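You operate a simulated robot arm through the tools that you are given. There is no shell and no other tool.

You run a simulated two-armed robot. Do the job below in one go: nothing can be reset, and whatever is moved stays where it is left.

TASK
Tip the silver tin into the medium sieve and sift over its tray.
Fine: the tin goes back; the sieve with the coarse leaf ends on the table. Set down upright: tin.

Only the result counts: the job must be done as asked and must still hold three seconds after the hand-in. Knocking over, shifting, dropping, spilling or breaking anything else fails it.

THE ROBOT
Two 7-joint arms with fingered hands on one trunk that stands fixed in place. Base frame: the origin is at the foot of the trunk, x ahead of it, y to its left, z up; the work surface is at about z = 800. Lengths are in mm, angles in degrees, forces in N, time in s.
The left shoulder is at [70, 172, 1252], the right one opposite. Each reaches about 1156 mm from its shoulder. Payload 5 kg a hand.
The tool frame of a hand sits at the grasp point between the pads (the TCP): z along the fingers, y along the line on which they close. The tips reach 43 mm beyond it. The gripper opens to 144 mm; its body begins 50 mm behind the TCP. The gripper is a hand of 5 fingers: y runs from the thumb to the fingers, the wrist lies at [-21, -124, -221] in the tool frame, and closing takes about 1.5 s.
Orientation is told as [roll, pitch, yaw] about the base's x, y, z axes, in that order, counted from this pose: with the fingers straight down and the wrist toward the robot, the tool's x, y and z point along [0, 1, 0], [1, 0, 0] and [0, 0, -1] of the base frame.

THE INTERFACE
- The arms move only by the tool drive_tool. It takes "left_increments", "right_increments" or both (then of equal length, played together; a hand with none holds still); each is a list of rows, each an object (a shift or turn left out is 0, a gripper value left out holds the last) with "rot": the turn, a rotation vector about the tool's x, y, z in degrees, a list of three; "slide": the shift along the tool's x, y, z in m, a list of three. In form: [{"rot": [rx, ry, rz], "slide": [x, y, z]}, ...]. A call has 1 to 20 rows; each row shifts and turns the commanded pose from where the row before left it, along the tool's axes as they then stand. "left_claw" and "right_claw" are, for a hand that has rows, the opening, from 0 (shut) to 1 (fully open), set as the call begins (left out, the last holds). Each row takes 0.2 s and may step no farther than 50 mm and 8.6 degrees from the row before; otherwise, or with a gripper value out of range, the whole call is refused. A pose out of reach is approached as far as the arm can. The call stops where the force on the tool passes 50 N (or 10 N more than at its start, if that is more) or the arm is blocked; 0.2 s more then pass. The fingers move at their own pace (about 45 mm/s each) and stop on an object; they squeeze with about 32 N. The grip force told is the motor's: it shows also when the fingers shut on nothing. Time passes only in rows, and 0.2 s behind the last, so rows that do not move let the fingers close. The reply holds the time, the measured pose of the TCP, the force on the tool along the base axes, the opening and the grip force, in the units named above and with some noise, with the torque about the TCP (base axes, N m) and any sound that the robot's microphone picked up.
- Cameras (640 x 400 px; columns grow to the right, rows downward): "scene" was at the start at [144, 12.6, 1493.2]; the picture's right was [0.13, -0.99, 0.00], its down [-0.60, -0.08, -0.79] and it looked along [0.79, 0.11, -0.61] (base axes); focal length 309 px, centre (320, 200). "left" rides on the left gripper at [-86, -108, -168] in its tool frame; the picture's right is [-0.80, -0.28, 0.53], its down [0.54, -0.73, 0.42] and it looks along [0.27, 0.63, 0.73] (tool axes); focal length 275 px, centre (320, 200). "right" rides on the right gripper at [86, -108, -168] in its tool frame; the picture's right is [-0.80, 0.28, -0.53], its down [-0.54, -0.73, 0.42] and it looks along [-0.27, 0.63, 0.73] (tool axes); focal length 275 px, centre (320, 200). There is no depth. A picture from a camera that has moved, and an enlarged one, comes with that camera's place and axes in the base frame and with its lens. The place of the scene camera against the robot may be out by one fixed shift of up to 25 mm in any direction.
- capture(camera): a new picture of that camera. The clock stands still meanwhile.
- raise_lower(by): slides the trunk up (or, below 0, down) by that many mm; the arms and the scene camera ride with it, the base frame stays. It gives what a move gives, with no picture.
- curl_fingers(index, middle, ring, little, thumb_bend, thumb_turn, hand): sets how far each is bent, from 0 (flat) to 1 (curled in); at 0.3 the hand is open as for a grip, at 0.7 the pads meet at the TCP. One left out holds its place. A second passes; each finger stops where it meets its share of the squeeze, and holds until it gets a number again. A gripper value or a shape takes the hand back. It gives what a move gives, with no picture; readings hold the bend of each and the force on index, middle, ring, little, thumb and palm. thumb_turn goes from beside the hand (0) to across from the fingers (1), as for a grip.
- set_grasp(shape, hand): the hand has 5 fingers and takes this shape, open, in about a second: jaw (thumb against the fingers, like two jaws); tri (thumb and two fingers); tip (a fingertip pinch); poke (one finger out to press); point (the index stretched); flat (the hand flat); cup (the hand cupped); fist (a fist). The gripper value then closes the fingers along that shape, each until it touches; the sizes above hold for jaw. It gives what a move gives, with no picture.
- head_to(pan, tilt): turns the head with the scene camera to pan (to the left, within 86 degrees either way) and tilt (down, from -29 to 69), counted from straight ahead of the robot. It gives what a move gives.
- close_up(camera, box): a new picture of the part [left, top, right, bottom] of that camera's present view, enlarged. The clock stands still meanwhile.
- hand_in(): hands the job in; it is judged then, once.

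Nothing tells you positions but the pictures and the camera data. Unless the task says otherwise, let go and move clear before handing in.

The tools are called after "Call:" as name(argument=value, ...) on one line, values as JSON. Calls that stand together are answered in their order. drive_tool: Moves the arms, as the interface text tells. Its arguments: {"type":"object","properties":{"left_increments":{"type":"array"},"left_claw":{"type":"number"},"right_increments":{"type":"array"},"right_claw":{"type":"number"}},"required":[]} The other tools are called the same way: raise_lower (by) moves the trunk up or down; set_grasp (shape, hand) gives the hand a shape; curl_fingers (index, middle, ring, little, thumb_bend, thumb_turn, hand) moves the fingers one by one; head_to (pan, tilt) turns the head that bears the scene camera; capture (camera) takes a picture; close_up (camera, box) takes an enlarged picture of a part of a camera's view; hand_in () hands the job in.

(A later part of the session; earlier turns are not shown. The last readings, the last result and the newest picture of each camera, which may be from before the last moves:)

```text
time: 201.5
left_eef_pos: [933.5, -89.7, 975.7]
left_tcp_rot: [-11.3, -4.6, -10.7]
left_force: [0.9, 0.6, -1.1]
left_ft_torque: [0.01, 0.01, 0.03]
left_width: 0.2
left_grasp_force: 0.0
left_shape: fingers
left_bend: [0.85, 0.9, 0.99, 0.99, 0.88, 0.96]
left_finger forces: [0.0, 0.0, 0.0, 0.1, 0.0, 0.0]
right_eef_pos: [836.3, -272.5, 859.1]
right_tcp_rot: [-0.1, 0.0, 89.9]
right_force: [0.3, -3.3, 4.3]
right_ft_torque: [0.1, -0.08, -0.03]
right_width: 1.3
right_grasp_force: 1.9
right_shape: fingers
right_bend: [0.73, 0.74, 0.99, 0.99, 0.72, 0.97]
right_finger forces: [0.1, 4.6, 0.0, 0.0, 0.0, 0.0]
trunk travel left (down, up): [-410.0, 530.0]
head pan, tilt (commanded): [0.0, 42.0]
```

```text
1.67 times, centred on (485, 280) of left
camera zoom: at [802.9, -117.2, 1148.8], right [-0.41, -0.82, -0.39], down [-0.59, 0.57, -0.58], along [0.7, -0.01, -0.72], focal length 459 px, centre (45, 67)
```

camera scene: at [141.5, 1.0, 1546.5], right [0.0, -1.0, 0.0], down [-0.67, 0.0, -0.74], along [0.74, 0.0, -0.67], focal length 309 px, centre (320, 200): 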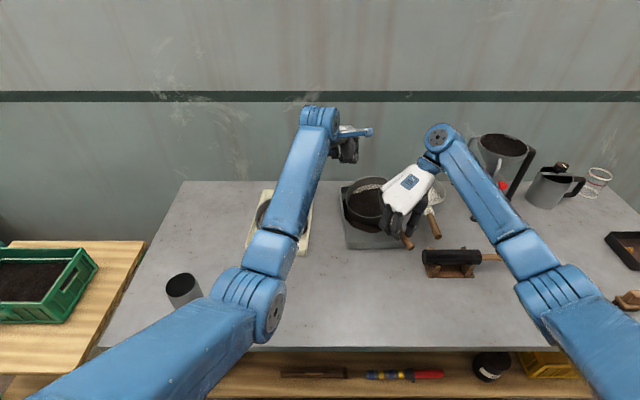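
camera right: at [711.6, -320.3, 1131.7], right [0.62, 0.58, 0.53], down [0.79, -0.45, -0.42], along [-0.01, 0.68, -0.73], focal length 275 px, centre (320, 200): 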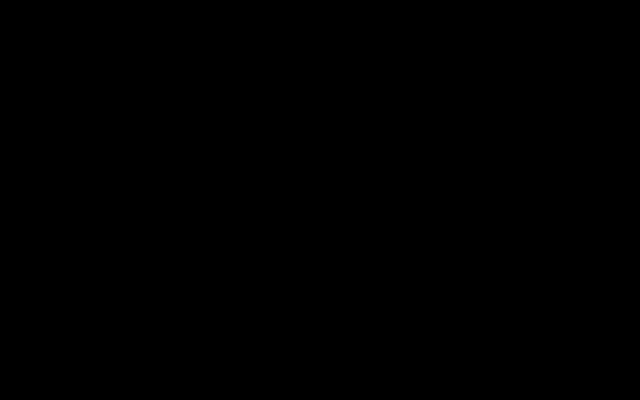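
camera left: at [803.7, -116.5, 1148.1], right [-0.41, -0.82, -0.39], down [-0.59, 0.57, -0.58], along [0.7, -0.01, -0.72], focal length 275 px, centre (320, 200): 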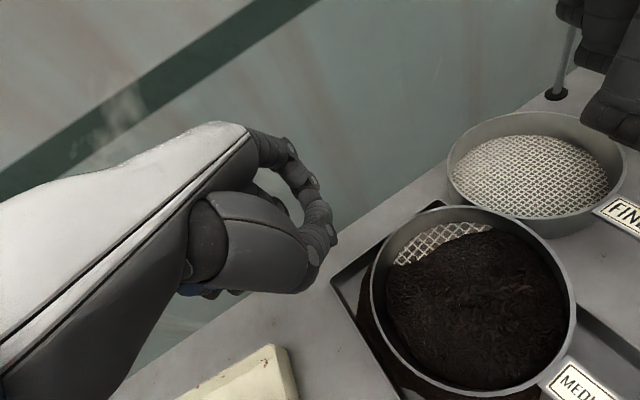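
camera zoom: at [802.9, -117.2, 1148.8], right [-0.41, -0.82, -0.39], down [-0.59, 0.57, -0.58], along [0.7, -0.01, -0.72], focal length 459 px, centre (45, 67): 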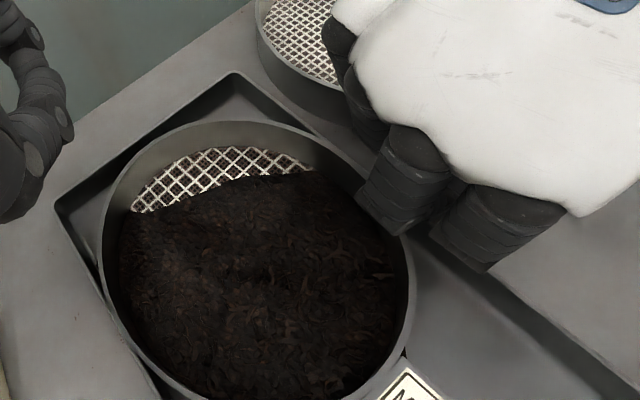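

Call:
drive_tool(right_increments=[{"slide": [0, 0.005, 0]}, {"slide": [0, 0.005, 0]}, {"slide": [0, 0.005, 0]}, {"slide": [0, 0.005, 0]}, {"slide": [0, 0, 0]}])

Call:
close_up(camera="scene", box=[320, 140, 440, 260])

Call:
close_up(camera="left", box=[330, 160, 640, 400])

```text
time: 202.7
left_eef_pos: [932.7, -89.3, 975.5]
left_tcp_rot: [-11.4, -4.6, -10.6]
left_force: [-0.2, -0.3, -0.7]
left_ft_torque: [0.04, 0.02, 0.01]
left_width: 0.0
left_grasp_force: 0.0
left_shape: fingers
left_bend: [0.85, 0.9, 0.99, 0.99, 0.88, 0.96]
left_finger forces: [0.1, 0.1, 0.0, 0.0, 0.0, 0.1]
right_eef_pos: [838.4, -255.3, 857.6]
right_tcp_rot: [0.0, 0.0, 90.0]
right_force: [-1.0, -2.4, 5.0]
right_ft_torque: [0.06, -0.04, -0.02]
right_width: 1.5
right_grasp_force: 2.2
right_shape: fingers
right_bend: [0.73, 0.74, 0.99, 0.99, 0.72, 0.97]
right_finger forces: [0.0, 4.6, 0.1, 0.1, 0.0, 0.0]
trunk travel left (down, up): [-410.0, 530.0]
head pan, tilt (commanded): [0.0, 42.0]
```

```text
3.33 times, centred on (380, 200) of scene
camera zoom: at [141.2, 0.6, 1546.5], right [0.0, -1.0, 0.0], down [-0.67, 0.0, -0.74], along [0.74, 0.0, -0.67], focal length 1032 px, centre (120, 200)
```

zoom: 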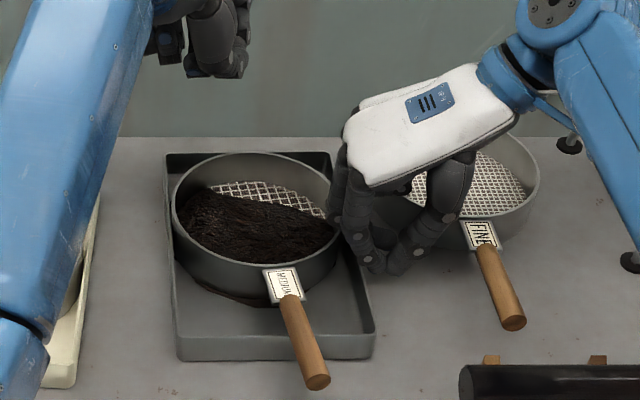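

```text
1.67 times, centred on (485, 280) of left
camera zoom: at [802.9, -117.0, 1148.7], right [-0.41, -0.82, -0.39], down [-0.59, 0.57, -0.58], along [0.7, -0.01, -0.72], focal length 459 px, centre (45, 67)
```

zoom: 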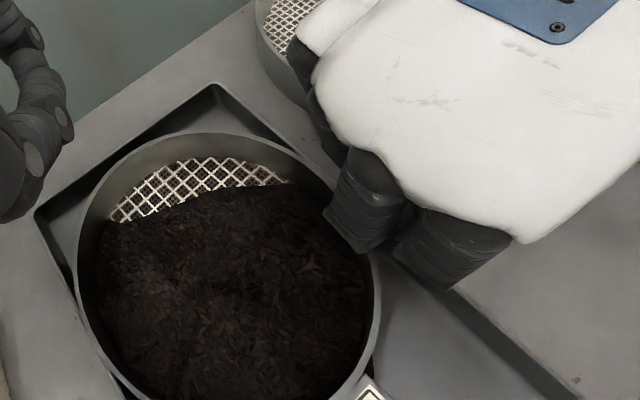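

Call:
drive_tool(right_increments=[{"slide": [0, 0.005, 0]}, {"slide": [0, 0.005, 0]}, {"slide": [0, 0.005, 0]}, {"slide": [0, 0.003, 0]}, {"slide": [0, 0, 0]}, {"slide": [0, 0, 0]}])

Call:
close_up(camera="scene", box=[320, 140, 440, 260])

Call:
close_up(camera="left", box=[330, 160, 640, 400])

```text
time: 204.1
left_eef_pos: [933.5, -88.3, 976.2]
left_tcp_rot: [-11.3, -4.5, -10.7]
left_force: [-1.2, -0.3, -0.3]
left_ft_torque: [0.01, -0.01, -0.03]
left_width: 0.0
left_grasp_force: 0.1
left_shape: fingers
left_bend: [0.85, 0.9, 0.99, 0.99, 0.88, 0.96]
left_finger forces: [0.0, 0.0, 0.0, 0.0, 0.1, 0.1]
right_eef_pos: [836.8, -236.8, 857.5]
right_tcp_rot: [0.0, 0.0, 90.0]
right_force: [-0.8, -3.0, 2.7]
right_ft_torque: [0.03, 0.0, -0.02]
right_width: 1.3
right_grasp_force: 1.9
right_shape: fingers
right_bend: [0.73, 0.74, 0.99, 0.99, 0.72, 0.97]
right_finger forces: [0.0, 4.1, 0.0, 0.0, 0.1, 0.0]
trunk travel left (down, up): [-410.0, 530.0]
head pan, tilt (commanded): [0.0, 42.0]
```

```text
3.33 times, centred on (380, 200) of scene
camera zoom: at [141.3, 0.7, 1546.5], right [0.0, -1.0, 0.0], down [-0.67, 0.0, -0.74], along [0.74, 0.0, -0.67], focal length 1032 px, centre (120, 200)
```

zoom: 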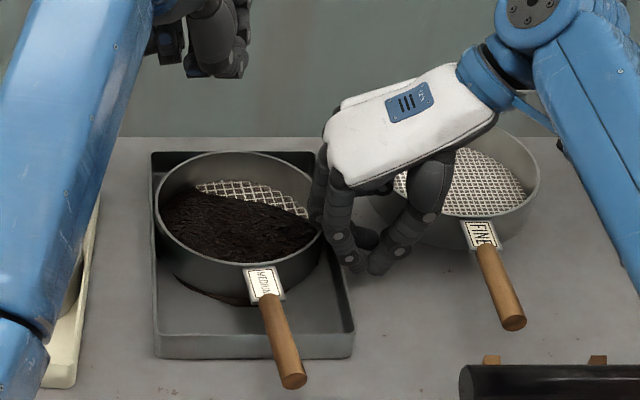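

```text
1.67 times, centred on (485, 280) of left
camera zoom: at [803.0, -116.9, 1148.7], right [-0.41, -0.82, -0.39], down [-0.59, 0.57, -0.58], along [0.7, -0.01, -0.72], focal length 459 px, centre (45, 67)
```

zoom: 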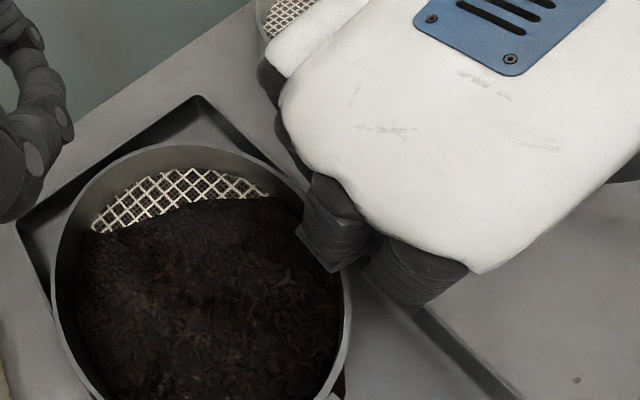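

The tray is back at its original place (centre y ≈ −120) with the sieve seated in it. I back the right hand off and up, then check the overall state.

Call:
drive_tool(right_increments=[{"slide": [0, -0.008, 0]}, {"slide": [0, -0.008, 0]}, {"slide": [0, -0.004, -0.01]}, {"slide": [0, 0, -0.03]}, {"slide": [0, 0, -0.04]}, {"slide": [0, 0, -0.045]}, {"slide": [0, -0.02, -0.03]}, {"slide": [0, 0, 0]}])

Call:
capture(camera="scene")

Call:
close_up(camera="scene", box=[320, 140, 440, 260])

Call:
close_up(camera="left", box=[330, 160, 640, 400])

```text
time: 205.9
left_eef_pos: [935.0, -89.6, 974.6]
left_tcp_rot: [-11.4, -4.5, -10.7]
left_force: [0.4, -1.0, -0.4]
left_ft_torque: [-0.04, 0.01, -0.01]
left_width: 0.0
left_grasp_force: 0.3
left_shape: fingers
left_bend: [0.85, 0.9, 0.99, 0.99, 0.88, 0.96]
left_finger forces: [0.0, 0.1, 0.1, 0.0, 0.0, 0.1]
right_eef_pos: [838.2, -276.4, 1009.0]
right_tcp_rot: [0.1, 0.0, 89.9]
right_force: [-0.5, 0.4, 0.3]
right_ft_torque: [0.01, 0.02, 0.02]
right_width: 1.3
right_grasp_force: 0.1
right_shape: fingers
right_bend: [0.73, 0.74, 0.99, 0.99, 0.72, 0.97]
right_finger forces: [0.0, 0.1, 0.1, 0.0, 0.0, 0.0]
trunk travel left (down, up): [-410.0, 530.0]
head pan, tilt (commanded): [0.0, 42.0]
```

```text
taken
camera scene: at [142.3, 1.4, 1546.4], right [0.0, -1.0, 0.0], down [-0.67, 0.0, -0.74], along [0.74, 0.0, -0.67], focal length 309 px, centre (320, 200)
```

scene: 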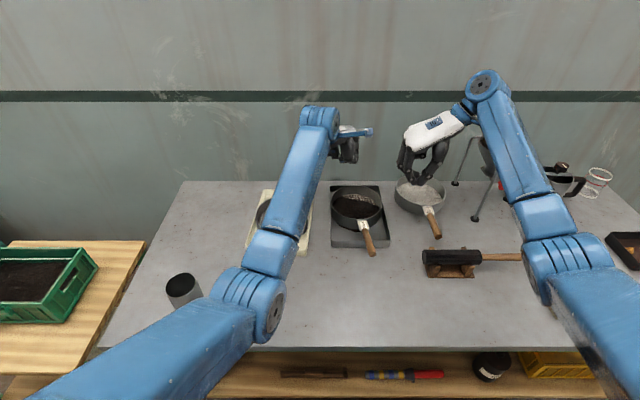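

```text
3.33 times, centred on (380, 200) of scene
camera zoom: at [142.3, 1.4, 1546.4], right [0.0, -1.0, 0.0], down [-0.67, 0.0, -0.74], along [0.74, 0.0, -0.67], focal length 1032 px, centre (120, 200)
```

zoom: 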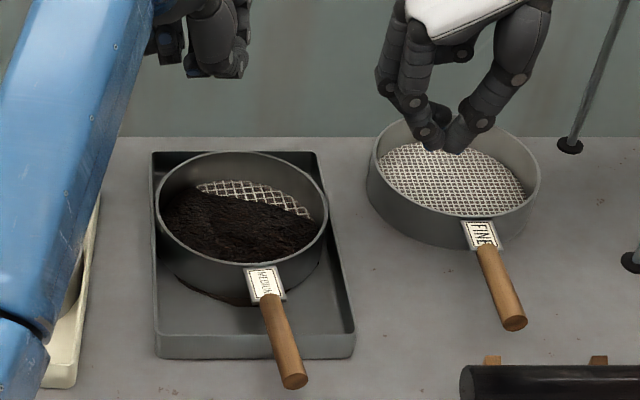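

```text
1.67 times, centred on (485, 280) of left
camera zoom: at [803.7, -116.3, 1148.1], right [-0.41, -0.82, -0.39], down [-0.59, 0.57, -0.58], along [0.7, -0.01, -0.72], focal length 459 px, centre (45, 67)
```

zoom: 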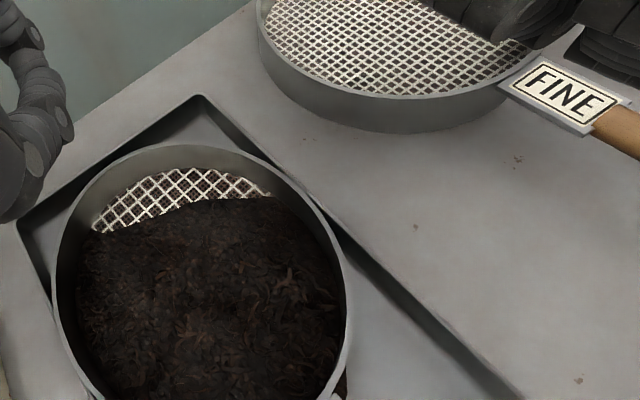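

All good: sieve seated, tray in place. I bring the left arm back to re-orient it (and relax its elbow), and test that it can reach the set-down spot before grasping again.

Call:
drive_tool(left_increments=[{"slide": [0.009, -0.0357, -0.0091]}, {"slide": [0.009, -0.0357, -0.0091]}, {"slide": [0.009, -0.0357, -0.0091]}, {"slide": [0.009, -0.0357, -0.0091]}, {"slide": [0.009, -0.0357, -0.0091]}, {"slide": [0.009, -0.0357, -0.0091]}, {"slide": [0.009, -0.0357, -0.0091]}, {"rot": [0, 0, -5.35]}, {"rot": [0, 0, -5.35]}, {"rot": [4.4, -3.6, -0.9]}, {"slide": [0, 0, 0]}, {"slide": [0, 0, 0]}])

Call:
capture(camera="scene")

```text
time: 208.5
left_eef_pos: [698.3, 31.3, 1003.2]
left_tcp_rot: [-15.8, 2.1, -0.4]
left_force: [-0.4, 0.0, 0.9]
left_ft_torque: [-0.01, 0.0, 0.03]
left_width: 0.2
left_grasp_force: 0.1
left_shape: fingers
left_bend: [0.85, 0.9, 0.99, 0.99, 0.88, 0.96]
left_finger forces: [0.0, 0.0, 0.0, 0.0, 0.1, 0.0]
right_eef_pos: [837.4, -277.8, 1009.0]
right_tcp_rot: [0.1, 0.0, 90.0]
right_force: [-0.3, -0.3, -0.4]
right_ft_torque: [0.01, -0.03, -0.02]
right_width: 1.2
right_grasp_force: 0.0
right_shape: fingers
right_bend: [0.73, 0.74, 0.99, 0.99, 0.72, 0.97]
right_finger forces: [0.0, 0.1, 0.0, 0.0, 0.0, 0.1]
trunk travel left (down, up): [-410.0, 530.0]
head pan, tilt (commanded): [0.0, 42.0]
```

```text
taken
camera scene: at [141.6, 1.1, 1546.5], right [0.0, -1.0, 0.0], down [-0.67, 0.0, -0.74], along [0.74, 0.0, -0.67], focal length 309 px, centre (320, 200)
```

scene: 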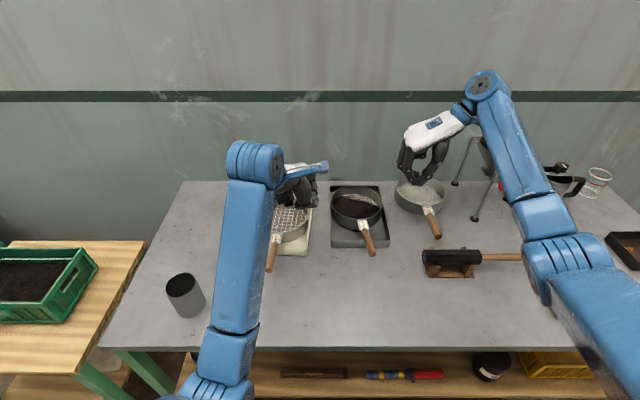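

Call:
drive_tool(left_increments=[{"rot": [0, 0, 8]}, {"rot": [0, 0, 8]}, {"rot": [0, 0, 8]}, {"rot": [0, 0, 8]}, {"rot": [0, 0, 8]}, {"slide": [0.025, -0.042, -0.004]}, {"slide": [0.025, -0.042, -0.004]}, {"slide": [0.025, -0.042, -0.004]}, {"slide": [0.025, -0.042, -0.004]}, {"slide": [0.025, -0.042, -0.004]}, {"slide": [0.025, -0.042, -0.004]}, {"slide": [0.025, -0.042, -0.004]}, {"slide": [0.025, -0.042, -0.004]}, {"slide": [0, 0, 0]}])

Call:
capture(camera="scene")

```text
time: 211.5
left_eef_pos: [572.3, 397.7, 938.0]
left_tcp_rot: [-13.5, -8.3, -39.1]
left_force: [0.1, -0.5, 0.2]
left_ft_torque: [0.02, 0.02, 0.01]
left_width: 0.0
left_grasp_force: 0.0
left_shape: fingers
left_bend: [0.85, 0.9, 0.99, 0.99, 0.88, 0.96]
left_finger forces: [0.1, 0.0, 0.0, 0.0, 0.1, 0.0]
right_eef_pos: [837.9, -278.1, 1009.5]
right_tcp_rot: [0.1, 0.0, 90.0]
right_force: [0.2, -0.7, -0.8]
right_ft_torque: [0.04, -0.05, 0.02]
right_width: 1.4
right_grasp_force: 0.1
right_shape: fingers
right_bend: [0.73, 0.74, 0.99, 0.99, 0.72, 0.97]
right_finger forces: [0.1, 0.0, 0.1, 0.1, 0.1, 0.0]
trunk travel left (down, up): [-410.0, 530.0]
head pan, tilt (commanded): [0.0, 42.0]
```

```text
taken
camera scene: at [142.3, 0.1, 1546.4], right [0.0, -1.0, 0.0], down [-0.67, 0.0, -0.74], along [0.74, 0.0, -0.67], focal length 309 px, centre (320, 200)
```

scene: 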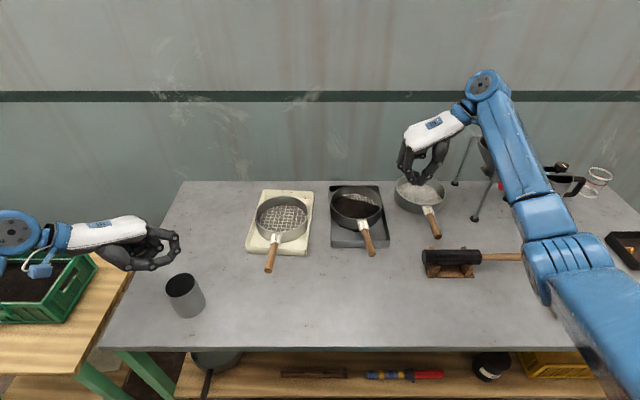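

The left arm is relaxed again with its elbow outside. I raise it, return toward the sieve, and bring it to yaw 0 with open fingers.

Call:
drive_tool(left_increments=[{"slide": [0, 0, -0.04]}, {"slide": [0, 0, -0.04]}, {"slide": [-0.025, 0.042, 0]}, {"slide": [-0.025, 0.042, 0]}, {"slide": [-0.025, 0.042, 0]}, {"slide": [-0.025, 0.042, 0]}, {"slide": [-0.025, 0.042, 0]}, {"slide": [-0.025, 0.042, 0]}, {"slide": [-0.02, 0.04, 0]}, {"slide": [0, 0, 0]}])

Call:
curl_fingers(hand="left", index=0.6, middle=0.6, thumb_bend=0.6)

Call:
drive_tool(left_increments=[{"rot": [0, 0, -7.8]}, {"rot": [0, 0, -7.8]}, {"rot": [0, 0, -7.8]}, {"rot": [0, 0, -7.8]}, {"rot": [0, 0, -7.8]}, {"slide": [0, 0, 0]}, {"slide": [0, 0, 0]}])

Call:
capture(camera="scene")

```text
time: 213.7
left_eef_pos: [687.9, 112.7, 1099.7]
left_tcp_rot: [-13.4, -8.4, -39.1]
left_force: [-0.8, 0.0, -0.9]
left_ft_torque: [-0.07, -0.07, 0.02]
left_width: 0.1
left_grasp_force: 0.1
left_shape: fingers
left_bend: [0.85, 0.9, 0.99, 0.99, 0.88, 0.96]
left_finger forces: [0.0, 0.1, 0.0, 0.0, 0.0, 0.0]
right_eef_pos: [837.7, -277.1, 1011.1]
right_tcp_rot: [0.0, 0.1, 90.0]
right_force: [-0.5, -0.4, 0.4]
right_ft_torque: [-0.07, 0.01, 0.01]
right_width: 1.4
right_grasp_force: 0.0
right_shape: fingers
right_bend: [0.73, 0.74, 0.99, 0.99, 0.72, 0.97]
right_finger forces: [0.0, 0.1, 0.0, 0.0, 0.0, 0.0]
trunk travel left (down, up): [-410.0, 530.0]
head pan, tilt (commanded): [0.0, 42.0]
```

```text
time: 214.7
left_eef_pos: [687.2, 111.4, 1100.0]
left_tcp_rot: [-13.4, -8.4, -39.1]
left_force: [-0.2, 0.1, -0.3]
left_ft_torque: [-0.01, 0.01, -0.03]
left_width: 42.5
left_grasp_force: 0.0
left_shape: fingers
left_bend: [0.6, 0.6, 0.99, 0.99, 0.6, 0.97]
left_finger forces: [0.0, 0.0, 0.1, 0.0, 0.1, 0.1]
right_eef_pos: [837.4, -277.4, 1009.5]
right_tcp_rot: [0.1, 0.0, 90.0]
right_force: [-0.3, 0.8, 0.4]
right_ft_torque: [-0.01, 0.0, -0.03]
right_width: 1.4
right_grasp_force: 0.1
right_shape: fingers
right_bend: [0.73, 0.74, 0.99, 0.99, 0.72, 0.97]
right_finger forces: [0.1, 0.1, 0.0, 0.0, 0.0, 0.1]
trunk travel left (down, up): [-410.0, 530.0]
head pan, tilt (commanded): [0.0, 42.0]
```

```text
time: 216.3
left_eef_pos: [690.8, 113.7, 1097.3]
left_tcp_rot: [-15.7, 1.8, -1.4]
left_force: [0.8, 0.1, 0.0]
left_ft_torque: [0.0, 0.0, -0.02]
left_width: 42.5
left_grasp_force: 0.0
left_shape: fingers
left_bend: [0.6, 0.6, 0.99, 0.99, 0.6, 0.97]
left_finger forces: [0.0, 0.1, 0.0, 0.0, 0.0, 0.0]
right_eef_pos: [837.3, -278.1, 1010.2]
right_tcp_rot: [0.1, 0.0, 90.0]
right_force: [-0.1, -0.9, 0.0]
right_ft_torque: [0.03, -0.01, -0.03]
right_width: 1.7
right_grasp_force: 0.2
right_shape: fingers
right_bend: [0.73, 0.74, 0.99, 0.99, 0.72, 0.97]
right_finger forces: [0.1, 0.1, 0.0, 0.0, 0.1, 0.0]
trunk travel left (down, up): [-410.0, 530.0]
head pan, tilt (commanded): [0.0, 42.0]
```

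```text
taken
camera scene: at [141.8, 0.9, 1546.4], right [0.0, -1.0, 0.0], down [-0.67, 0.0, -0.74], along [0.74, 0.0, -0.67], focal length 309 px, centre (320, 200)
```

scene: 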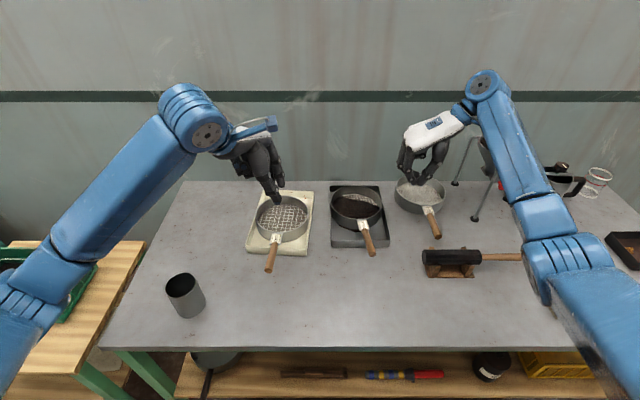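

Call:
drive_tool(left_increments=[{"slide": [-0.0193, 0.0292, 0.0212]}, {"slide": [-0.0193, 0.0292, 0.0212]}, {"slide": [-0.0193, 0.0292, 0.0212]}, {"slide": [-0.0193, 0.0292, 0.0212]}, {"slide": [-0.0193, 0.0292, 0.0212]}, {"slide": [-0.0193, 0.0292, 0.0212]}, {"slide": [-0.0193, 0.0292, 0.0212]}, {"slide": [-0.0193, 0.0292, 0.015]}, {"slide": [-0.0193, 0.0292, 0.015]}, {"slide": [0, 0, 0]}, {"slide": [0, 0, 0]}])

Call:
close_up(camera="left", box=[240, 180, 600, 400])

Call:
capture(camera="scene")

```text
time: 218.7
left_eef_pos: [944.7, -113.3, 964.8]
left_tcp_rot: [-15.9, 1.8, -1.4]
left_force: [-0.1, 0.0, 0.7]
left_ft_torque: [0.01, 0.0, 0.01]
left_width: 42.3
left_grasp_force: 0.0
left_shape: fingers
left_bend: [0.6, 0.6, 0.99, 0.99, 0.6, 0.97]
left_finger forces: [0.0, 0.0, 0.0, 0.1, 0.0, 0.1]
right_eef_pos: [837.9, -277.0, 1009.1]
right_tcp_rot: [0.2, 0.0, 90.0]
right_force: [-0.8, 0.3, 0.0]
right_ft_torque: [-0.01, -0.01, 0.03]
right_width: 1.4
right_grasp_force: 0.1
right_shape: fingers
right_bend: [0.73, 0.74, 0.99, 0.99, 0.72, 0.97]
right_finger forces: [0.1, 0.0, 0.0, 0.1, 0.1, 0.0]
trunk travel left (down, up): [-410.0, 530.0]
head pan, tilt (commanded): [0.0, 42.0]
```

```text
1.78 times, centred on (420, 290) of left
camera zoom: at [840.1, -147.2, 1153.1], right [-0.31, -0.9, -0.29], down [-0.73, 0.43, -0.53], along [0.6, 0.05, -0.8], focal length 489 px, centre (142, 40)
```

zoom: 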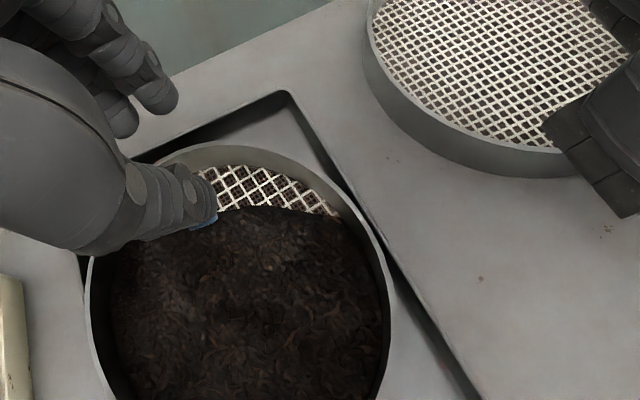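

```text
taken
camera scene: at [141.9, 0.7, 1546.4], right [0.0, -1.0, 0.0], down [-0.67, 0.0, -0.74], along [0.74, 0.0, -0.67], focal length 309 px, centre (320, 200)
```

scene: 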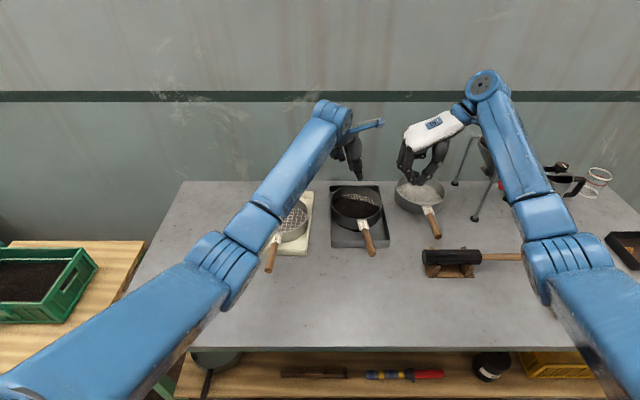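

The far side of the sieve is close to the tray's far wall, so I'll first take the handle with the right hand and draw the sieve a little nearer. Moving the right hand to the handle at low height.

Call:
curl_fingers(hand="right", index=0.5, middle=0.5, thumb_bend=0.5)

Call:
drive_tool(right_increments=[{"rot": [0, 0, -3.5]}, {"rot": [0, 0, -3.5]}, {"slide": [0.03, 0, 0.01]}, {"slide": [0.03, 0.01, 0.02]}, {"slide": [0.03, 0.03, 0.02]}, {"slide": [0.03, 0.04, 0.01]}, {"slide": [0.013, 0.04, 0]}, {"slide": [0, 0, 0]}, {"slide": [0, 0, 0]}])

Call:
capture(camera="right")

Call:
close_up(camera="scene", box=[310, 140, 430, 260])

```text
time: 219.7
left_eef_pos: [944.4, -112.7, 964.8]
left_tcp_rot: [-15.8, 1.7, -1.4]
left_force: [0.8, 0.2, 0.1]
left_ft_torque: [-0.02, -0.01, -0.01]
left_width: 42.6
left_grasp_force: 0.1
left_shape: fingers
left_bend: [0.6, 0.6, 0.99, 0.99, 0.6, 0.97]
left_finger forces: [0.1, 0.0, 0.1, 0.0, 0.0, 0.0]
right_eef_pos: [837.4, -276.5, 1008.4]
right_tcp_rot: [0.1, 0.0, 90.0]
right_force: [-0.3, -0.4, 1.0]
right_ft_torque: [0.01, 0.02, 0.01]
right_width: 78.0
right_grasp_force: 0.0
right_shape: fingers
right_bend: [0.5, 0.5, 0.99, 0.99, 0.5, 0.97]
right_finger forces: [0.0, 0.0, 0.0, 0.0, 0.0, 0.1]
trunk travel left (down, up): [-410.0, 530.0]
head pan, tilt (commanded): [0.0, 42.0]
```

```text
refused: row 6 steps farther than a row can; nothing moved
```

```text
taken
camera right: at [751.7, -386.9, 1176.6], right [0.8, 0.28, 0.53], down [0.54, -0.73, -0.42], along [0.27, 0.63, -0.73], focal length 275 px, centre (320, 200)
```

right: 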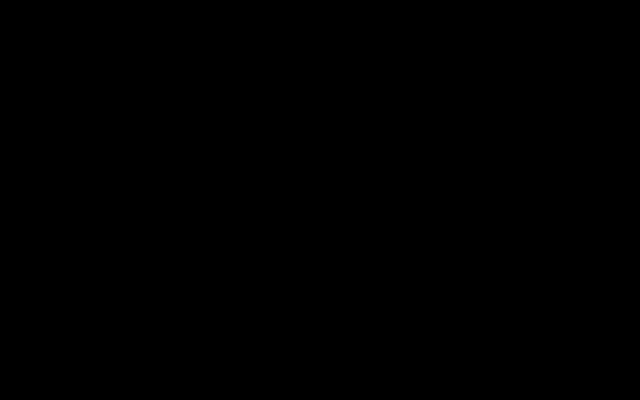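

```text
3.33 times, centred on (370, 200) of scene
camera zoom: at [141.8, 0.9, 1546.4], right [0.0, -1.0, 0.0], down [-0.67, 0.0, -0.74], along [0.74, 0.0, -0.67], focal length 1032 px, centre (153, 200)
```

zoom: 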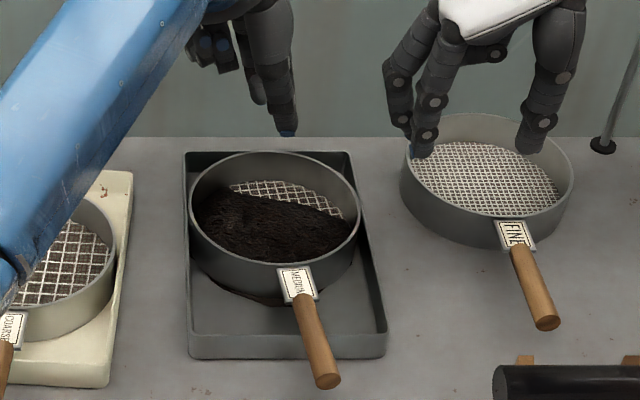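

Call:
drive_tool(right_increments=[{"rot": [0, 0, -3.5]}, {"rot": [0, 0, -3.5]}, {"slide": [0.03, 0, 0.01]}, {"slide": [0.03, 0.01, 0.02]}, {"slide": [0.03, 0.025, 0.02]}, {"slide": [0.025, 0.03, 0.01]}, {"slide": [0.018, 0.03, 0]}, {"slide": [0.004, 0.025, 0]}, {"slide": [0, 0, 0]}, {"slide": [0, 0, 0]}])

Call:
capture(camera="right")

Call:
close_up(camera="scene", box=[310, 140, 430, 260])

```text
time: 221.9
left_eef_pos: [943.4, -111.6, 964.9]
left_tcp_rot: [-15.7, 1.8, -1.3]
left_force: [0.2, -0.7, 0.0]
left_ft_torque: [-0.01, 0.01, -0.02]
left_width: 42.6
left_grasp_force: 0.0
left_shape: fingers
left_bend: [0.6, 0.6, 0.99, 0.99, 0.6, 0.97]
left_finger forces: [0.0, 0.0, 0.0, 0.0, 0.0, 0.0]
right_eef_pos: [684.5, -172.0, 952.6]
right_tcp_rot: [0.1, 0.0, 97.0]
right_force: [1.1, 0.2, 0.5]
right_ft_torque: [0.02, 0.01, 0.01]
right_width: 78.1
right_grasp_force: 0.2
right_shape: fingers
right_bend: [0.5, 0.5, 0.99, 0.99, 0.5, 0.98]
right_finger forces: [0.1, 0.0, 0.0, 0.1, 0.0, 0.1]
trunk travel left (down, up): [-410.0, 530.0]
head pan, tilt (commanded): [0.0, 42.0]
```

```text
taken
camera right: at [612.0, -291.2, 1119.8], right [0.76, 0.38, 0.53], down [0.63, -0.65, -0.42], along [0.19, 0.65, -0.73], focal length 275 px, centre (320, 200)
```

right: 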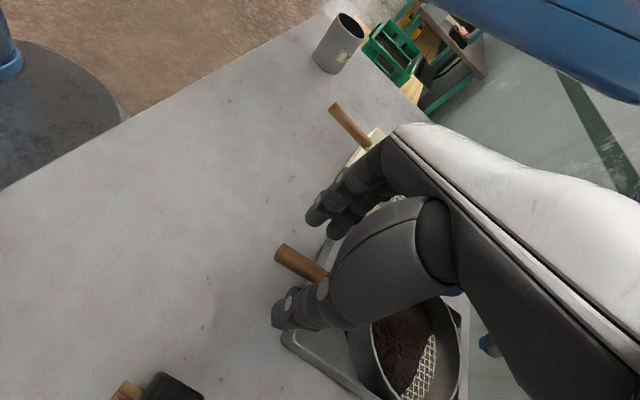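

```text
3.33 times, centred on (370, 200) of scene
camera zoom: at [141.8, 1.2, 1546.4], right [0.0, -1.0, 0.0], down [-0.67, 0.0, -0.74], along [0.74, 0.0, -0.67], focal length 1032 px, centre (153, 200)
```

zoom: 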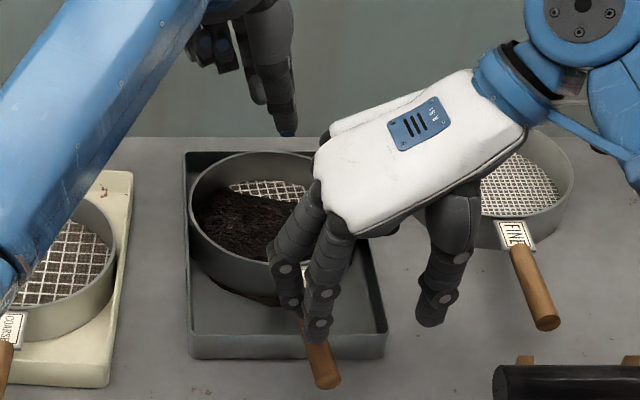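

Handle measured: end ≈ (673, −147), 6° off axis. I align the right hand and come down to it.

Call:
drive_tool(right_increments=[{"slide": [-0.0168, 0.0258, 0]}, {"slide": [0, 0, 0.025]}, {"slide": [0, 0, 0.025]}, {"slide": [0, 0, 0.02]}, {"slide": [0, 0, 0.012]}, {"slide": [0, 0, 0]}, {"slide": [0, 0, 0]}])

Call:
curl_fingers(hand="right", index=0.74, middle=0.74, thumb_bend=0.74)

Call:
close_up(camera="right", box=[240, 200, 420, 360])

Call:
close_up(camera="scene", box=[310, 140, 430, 260])

```text
time: 223.5
left_eef_pos: [944.9, -111.1, 964.2]
left_tcp_rot: [-15.7, 1.8, -1.3]
left_force: [0.4, 0.7, 0.0]
left_ft_torque: [0.02, -0.01, -0.04]
left_width: 42.6
left_grasp_force: 0.1
left_shape: fingers
left_bend: [0.6, 0.6, 0.99, 0.99, 0.6, 0.97]
left_finger forces: [0.0, 0.1, 0.1, 0.0, 0.1, 0.1]
right_eef_pos: [699.9, -147.0, 870.8]
right_tcp_rot: [0.1, 0.0, 97.0]
right_force: [0.2, -0.4, 0.3]
right_ft_torque: [-0.01, 0.02, 0.03]
right_width: 78.3
right_grasp_force: 0.1
right_shape: fingers
right_bend: [0.5, 0.5, 0.99, 0.99, 0.5, 0.98]
right_finger forces: [0.0, 0.1, 0.0, 0.1, 0.0, 0.0]
trunk travel left (down, up): [-410.0, 530.0]
head pan, tilt (commanded): [0.0, 42.0]
```

```text
time: 224.5
left_eef_pos: [944.1, -111.6, 963.4]
left_tcp_rot: [-15.7, 1.8, -1.3]
left_force: [0.2, 0.3, -0.5]
left_ft_torque: [0.01, -0.02, -0.02]
left_width: 42.6
left_grasp_force: 0.0
left_shape: fingers
left_bend: [0.6, 0.6, 0.99, 0.99, 0.6, 0.97]
left_finger forces: [0.0, 0.1, 0.1, 0.0, 0.0, 0.1]
right_eef_pos: [699.4, -147.2, 872.1]
right_tcp_rot: [0.1, -0.1, 96.9]
right_force: [-0.2, 1.0, -1.4]
right_ft_torque: [0.0, 0.13, 0.2]
right_width: 11.2
right_grasp_force: 16.3
right_shape: fingers
right_bend: [0.73, 0.72, 0.99, 0.99, 0.68, 0.97]
right_finger forces: [8.6, 9.9, 0.0, 0.1, 13.8, 0.0]
trunk travel left (down, up): [-410.0, 530.0]
head pan, tilt (commanded): [0.0, 42.0]
```

```text
2.50 times, centred on (330, 280) of right
camera zoom: at [627.7, -265.9, 1037.8], right [0.76, 0.38, 0.53], down [0.63, -0.65, -0.42], along [0.19, 0.65, -0.73], focal length 688 px, centre (295, 0)
```

zoom: 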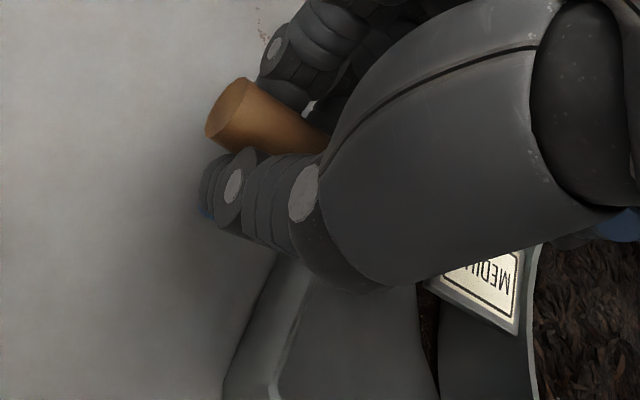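

```text
3.33 times, centred on (370, 200) of scene
camera zoom: at [142.0, 1.0, 1546.4], right [0.0, -1.0, 0.0], down [-0.67, 0.0, -0.74], along [0.74, 0.0, -0.67], focal length 1032 px, centre (153, 200)
```

zoom: 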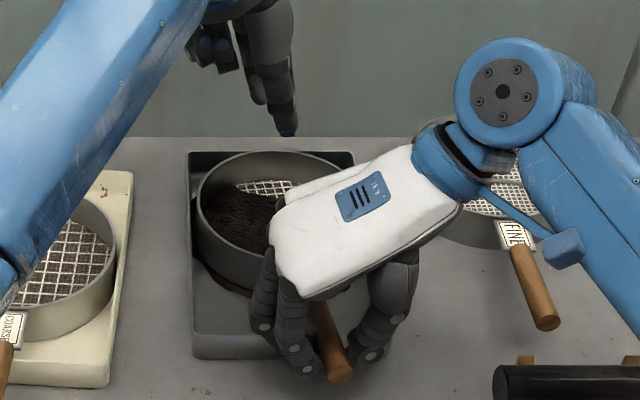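

Call:
curl_fingers(hand="right", index=0.6, middle=0.6, thumb_bend=0.6)

Call:
drive_tool(right_increments=[{"slide": [0, 0, -0.004]}, {"slide": [0, 0, -0.004]}, {"slide": [0, 0, 0]}])

Call:
curl_fingers(hand="right", index=0.76, middle=0.76, thumb_bend=0.76)

Call:
close_up(camera="scene", box=[310, 140, 430, 260])

```text
time: 225.5
left_eef_pos: [944.9, -112.8, 964.8]
left_tcp_rot: [-15.7, 1.8, -1.3]
left_force: [-0.9, -0.4, -0.1]
left_ft_torque: [-0.03, 0.01, -0.03]
left_width: 42.3
left_grasp_force: 0.0
left_shape: fingers
left_bend: [0.6, 0.6, 0.99, 0.99, 0.6, 0.97]
left_finger forces: [0.0, 0.1, 0.0, 0.0, 0.1, 0.1]
right_eef_pos: [699.5, -146.3, 871.2]
right_tcp_rot: [0.0, 0.1, 97.0]
right_force: [0.3, 0.0, 0.5]
right_ft_torque: [-0.02, -0.01, 0.0]
right_width: 42.1
right_grasp_force: 0.1
right_shape: fingers
right_bend: [0.6, 0.6, 0.99, 0.99, 0.6, 0.97]
right_finger forces: [0.0, 0.1, 0.0, 0.0, 0.0, 0.0]
trunk travel left (down, up): [-410.0, 530.0]
head pan, tilt (commanded): [0.0, 42.0]
```

```text
time: 226.3
left_eef_pos: [945.0, -111.7, 963.1]
left_tcp_rot: [-15.6, 1.8, -1.4]
left_force: [-0.4, 0.8, 0.1]
left_ft_torque: [0.0, 0.02, 0.01]
left_width: 42.5
left_grasp_force: 0.1
left_shape: fingers
left_bend: [0.6, 0.6, 0.99, 0.99, 0.6, 0.97]
left_finger forces: [0.1, 0.1, 0.0, 0.0, 0.1, 0.0]
right_eef_pos: [700.7, -148.4, 879.4]
right_tcp_rot: [0.1, -0.1, 97.0]
right_force: [0.0, 0.1, 0.2]
right_ft_torque: [-0.03, -0.01, 0.01]
right_width: 42.0
right_grasp_force: 0.1
right_shape: fingers
right_bend: [0.6, 0.6, 0.99, 0.99, 0.6, 0.97]
right_finger forces: [0.0, 0.0, 0.1, 0.0, 0.0, 0.1]
trunk travel left (down, up): [-410.0, 530.0]
head pan, tilt (commanded): [0.0, 42.0]
```

```text
time: 227.3
left_eef_pos: [943.1, -111.0, 964.2]
left_tcp_rot: [-15.7, 1.9, -1.2]
left_force: [-0.1, 0.0, 0.5]
left_ft_torque: [0.03, -0.03, 0.0]
left_width: 42.4
left_grasp_force: 0.0
left_shape: fingers
left_bend: [0.6, 0.6, 0.99, 0.99, 0.6, 0.97]
left_finger forces: [0.0, 0.1, 0.0, 0.1, 0.1, 0.0]
right_eef_pos: [700.2, -146.6, 879.7]
right_tcp_rot: [0.1, 0.0, 96.9]
right_force: [0.0, 1.0, -0.4]
right_ft_torque: [-0.06, 0.02, 0.24]
right_width: 20.8
right_grasp_force: 21.1
right_shape: fingers
right_bend: [0.71, 0.67, 0.99, 0.99, 0.67, 0.97]
right_finger forces: [10.6, 12.0, 0.0, 0.0, 19.4, 0.0]
trunk travel left (down, up): [-410.0, 530.0]
head pan, tilt (commanded): [0.0, 42.0]
```

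```text
3.33 times, centred on (370, 200) of scene
camera zoom: at [141.9, 1.1, 1546.4], right [0.0, -1.0, 0.0], down [-0.67, 0.0, -0.74], along [0.74, 0.0, -0.67], focal length 1032 px, centre (153, 200)
```

zoom: 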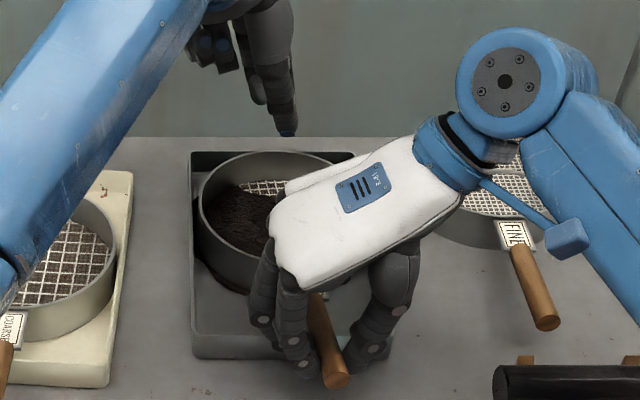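

Firm centred pinch. I tighten it slightly and draw the sieve ~22 mm toward me inside the tray.

Call:
curl_fingers(hand="right", index=0.79, middle=0.79, thumb_bend=0.79)

Call:
drive_tool(right_increments=[{"slide": [0.005, 0, 0]}, {"slide": [0.005, 0, 0]}, {"slide": [0.005, 0, 0]}, {"slide": [0.005, 0, 0]}, {"slide": [0.003, 0, 0]}, {"slide": [0, 0, 0]}])

Call:
close_up(camera="scene", box=[310, 140, 430, 260])

Call:
close_up(camera="left", box=[240, 180, 600, 400])

```text
time: 228.3
left_eef_pos: [943.0, -110.9, 964.1]
left_tcp_rot: [-15.8, 1.7, -1.3]
left_force: [0.1, -0.3, -0.4]
left_ft_torque: [-0.03, 0.0, 0.01]
left_width: 42.4
left_grasp_force: 0.0
left_shape: fingers
left_bend: [0.6, 0.6, 0.99, 0.99, 0.6, 0.97]
left_finger forces: [0.0, 0.0, 0.0, 0.0, 0.0, 0.0]
right_eef_pos: [700.2, -146.3, 878.5]
right_tcp_rot: [0.2, 0.0, 97.1]
right_force: [0.4, 1.6, 0.4]
right_ft_torque: [0.03, -0.01, 0.3]
right_width: 20.4
right_grasp_force: 25.8
right_shape: fingers
right_bend: [0.71, 0.66, 0.99, 0.99, 0.67, 0.97]
right_finger forces: [13.0, 13.1, 0.1, 0.0, 24.1, 0.1]
trunk travel left (down, up): [-410.0, 530.0]
head pan, tilt (commanded): [0.0, 42.0]
```

```text
time: 229.7
left_eef_pos: [944.1, -111.1, 964.2]
left_tcp_rot: [-15.6, 1.9, -1.3]
left_force: [-0.3, 0.3, -0.9]
left_ft_torque: [0.01, 0.0, -0.01]
left_width: 42.5
left_grasp_force: 0.1
left_shape: fingers
left_bend: [0.6, 0.6, 0.99, 0.99, 0.6, 0.97]
left_finger forces: [0.0, 0.0, 0.1, 0.0, 0.0, 0.1]
right_eef_pos: [677.5, -149.2, 878.5]
right_tcp_rot: [0.1, 0.0, 97.0]
right_force: [1.7, 0.8, -0.6]
right_ft_torque: [-0.01, -0.03, 0.26]
right_width: 20.4
right_grasp_force: 24.4
right_shape: fingers
right_bend: [0.71, 0.66, 0.99, 0.99, 0.67, 0.97]
right_finger forces: [13.6, 11.4, 0.0, 0.0, 23.8, 0.0]
trunk travel left (down, up): [-410.0, 530.0]
head pan, tilt (commanded): [0.0, 42.0]
```

```text
3.33 times, centred on (370, 200) of scene
camera zoom: at [142.2, 1.0, 1546.4], right [0.0, -1.0, 0.0], down [-0.67, 0.0, -0.74], along [0.74, 0.0, -0.67], focal length 1032 px, centre (153, 200)
```

zoom: 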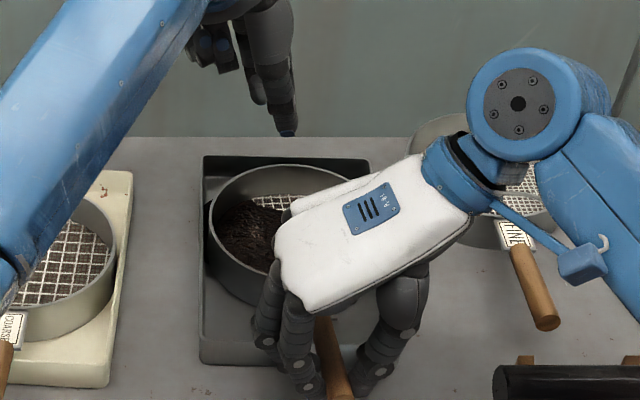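

```text
1.78 times, centred on (420, 290) of left
camera zoom: at [840.2, -146.9, 1153.0], right [-0.31, -0.9, -0.29], down [-0.73, 0.43, -0.53], along [0.6, 0.05, -0.8], focal length 489 px, centre (142, 40)
```

zoom: 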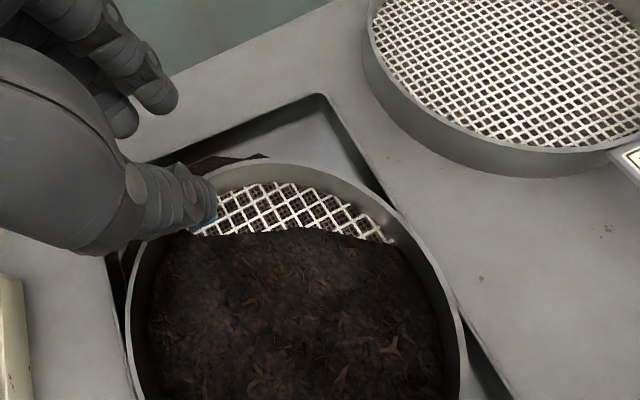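

The gap at the far wall is open now (the tray crept along ~12 mm; I'll straighten it later). I bring the left hand down to the far rim with a narrow opening.

Call:
curl_fingers(hand="left", index=0.65, middle=0.65, thumb_bend=0.65)

Call:
drive_tool(left_increments=[{"slide": [0.0036, 0.0006, 0.019]}, {"slide": [0.0036, 0.0006, 0.019]}, {"slide": [0.0036, 0.0006, 0.019]}, {"slide": [0.003, 0.0005, 0.016]}, {"slide": [0, 0, 0]}, {"slide": [0, 0, 0]}])

Call:
close_up(camera="left", box=[240, 160, 480, 340])

Call:
close_up(camera="scene", box=[320, 130, 420, 220])

```text
time: 230.7
left_eef_pos: [943.3, -112.3, 963.8]
left_tcp_rot: [-15.7, 1.8, -1.3]
left_force: [0.6, -0.3, -0.4]
left_ft_torque: [-0.01, 0.0, 0.01]
left_width: 25.5
left_grasp_force: 0.1
left_shape: fingers
left_bend: [0.65, 0.65, 0.99, 0.99, 0.65, 0.97]
left_finger forces: [0.0, 0.1, 0.0, 0.0, 0.0, 0.0]
right_eef_pos: [677.9, -148.3, 879.3]
right_tcp_rot: [0.1, 0.0, 97.0]
right_force: [0.3, 0.0, -0.5]
right_ft_torque: [0.02, 0.01, 0.24]
right_width: 20.4
right_grasp_force: 24.2
right_shape: fingers
right_bend: [0.71, 0.66, 0.99, 0.99, 0.67, 0.97]
right_finger forces: [13.6, 11.4, 0.1, 0.1, 23.6, 0.0]
trunk travel left (down, up): [-410.0, 530.0]
head pan, tilt (commanded): [0.0, 42.0]
```

```text
time: 232.1
left_eef_pos: [943.5, -116.8, 889.0]
left_tcp_rot: [-15.7, 1.8, -1.4]
left_force: [-0.8, 0.2, -0.9]
left_ft_torque: [0.02, 0.02, 0.02]
left_width: 25.4
left_grasp_force: 0.1
left_shape: fingers
left_bend: [0.65, 0.65, 0.99, 0.99, 0.65, 0.97]
left_finger forces: [0.0, 0.0, 0.0, 0.0, 0.1, 0.0]
right_eef_pos: [678.6, -148.8, 879.2]
right_tcp_rot: [0.1, -0.1, 96.9]
right_force: [0.3, 0.8, 0.8]
right_ft_torque: [0.03, 0.01, 0.22]
right_width: 20.2
right_grasp_force: 24.3
right_shape: fingers
right_bend: [0.71, 0.66, 0.99, 0.99, 0.68, 0.97]
right_finger forces: [13.5, 11.7, 0.0, 0.0, 23.7, 0.0]
trunk travel left (down, up): [-410.0, 530.0]
head pan, tilt (commanded): [0.0, 42.0]
```

```text
2.22 times, centred on (360, 250) of left
camera zoom: at [839.3, -152.2, 1078.7], right [-0.31, -0.9, -0.29], down [-0.73, 0.43, -0.53], along [0.6, 0.05, -0.8], focal length 612 px, centre (231, 89)
```

zoom: 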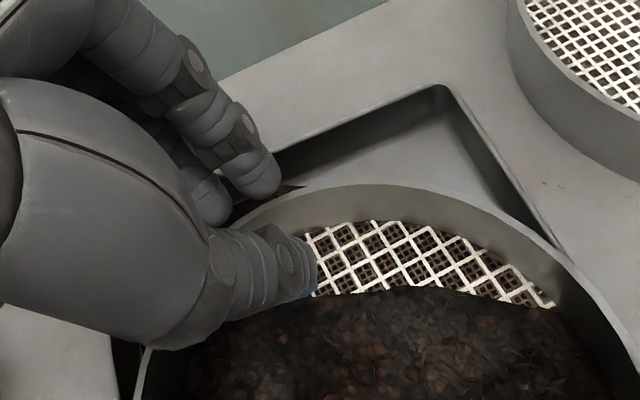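

```text
4.44 times, centred on (370, 175) of scene
camera zoom: at [142.1, 0.9, 1546.4], right [0.0, -1.0, 0.0], down [-0.67, 0.0, -0.74], along [0.74, 0.0, -0.67], focal length 1375 px, centre (98, 311)
```

zoom: 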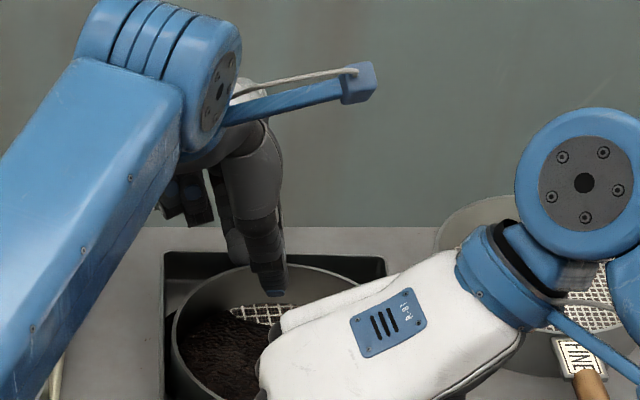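

Call:
drive_tool(left_increments=[{"slide": [0.002, 0.0003, 0.01]}, {"slide": [0.002, 0.0003, 0.01]}, {"slide": [0, 0, 0]}, {"slide": [0, 0, 0]}])

Call:
curl_fingers(hand="left", index=0.74, middle=0.74, thumb_bend=0.74)

Call:
close_up(camera="left", box=[240, 160, 480, 340])

```text
time: 233.1
left_eef_pos: [944.3, -116.8, 870.9]
left_tcp_rot: [-15.7, 1.9, -1.3]
left_force: [0.4, 1.4, 6.1]
left_ft_torque: [0.09, -0.18, 0.01]
left_width: 25.3
left_grasp_force: 2.8
left_shape: fingers
left_bend: [0.65, 0.66, 0.99, 0.99, 0.65, 0.97]
left_finger forces: [0.1, 5.9, 0.0, 0.0, 0.1, 0.0]
right_eef_pos: [677.1, -149.3, 879.5]
right_tcp_rot: [-0.1, 0.1, 97.0]
right_force: [1.0, 1.5, -0.3]
right_ft_torque: [0.03, -0.04, 0.2]
right_width: 20.5
right_grasp_force: 24.2
right_shape: fingers
right_bend: [0.71, 0.66, 0.99, 0.99, 0.68, 0.97]
right_finger forces: [13.5, 11.4, 0.0, 0.1, 23.7, 0.0]
trunk travel left (down, up): [-410.0, 530.0]
head pan, tilt (commanded): [0.0, 42.0]
```

```text
time: 234.1
left_eef_pos: [945.2, -118.2, 869.8]
left_tcp_rot: [-15.7, 1.8, -1.4]
left_force: [13.8, -0.6, -0.4]
left_ft_torque: [0.04, -0.44, 0.1]
left_width: 5.2
left_grasp_force: 11.4
left_shape: fingers
left_bend: [0.72, 0.73, 0.99, 0.99, 0.73, 0.97]
left_finger forces: [10.5, 7.8, 0.0, 0.0, 3.7, 0.0]
right_eef_pos: [678.1, -149.0, 878.6]
right_tcp_rot: [0.1, 0.0, 97.0]
right_force: [-13.9, -0.8, -0.2]
right_ft_torque: [0.03, 0.43, 0.35]
right_width: 20.3
right_grasp_force: 24.3
right_shape: fingers
right_bend: [0.71, 0.66, 0.99, 0.99, 0.68, 0.96]
right_finger forces: [12.8, 12.0, 0.0, 0.0, 23.7, 0.0]
trunk travel left (down, up): [-410.0, 530.0]
head pan, tilt (commanded): [0.0, 42.0]
```

```text
2.22 times, centred on (360, 250) of left
camera zoom: at [840.7, -153.1, 1058.1], right [-0.31, -0.9, -0.29], down [-0.73, 0.43, -0.53], along [0.6, 0.05, -0.8], focal length 612 px, centre (231, 89)
```

zoom: 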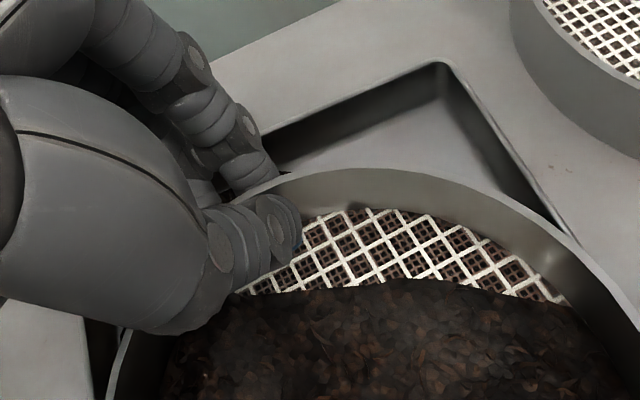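

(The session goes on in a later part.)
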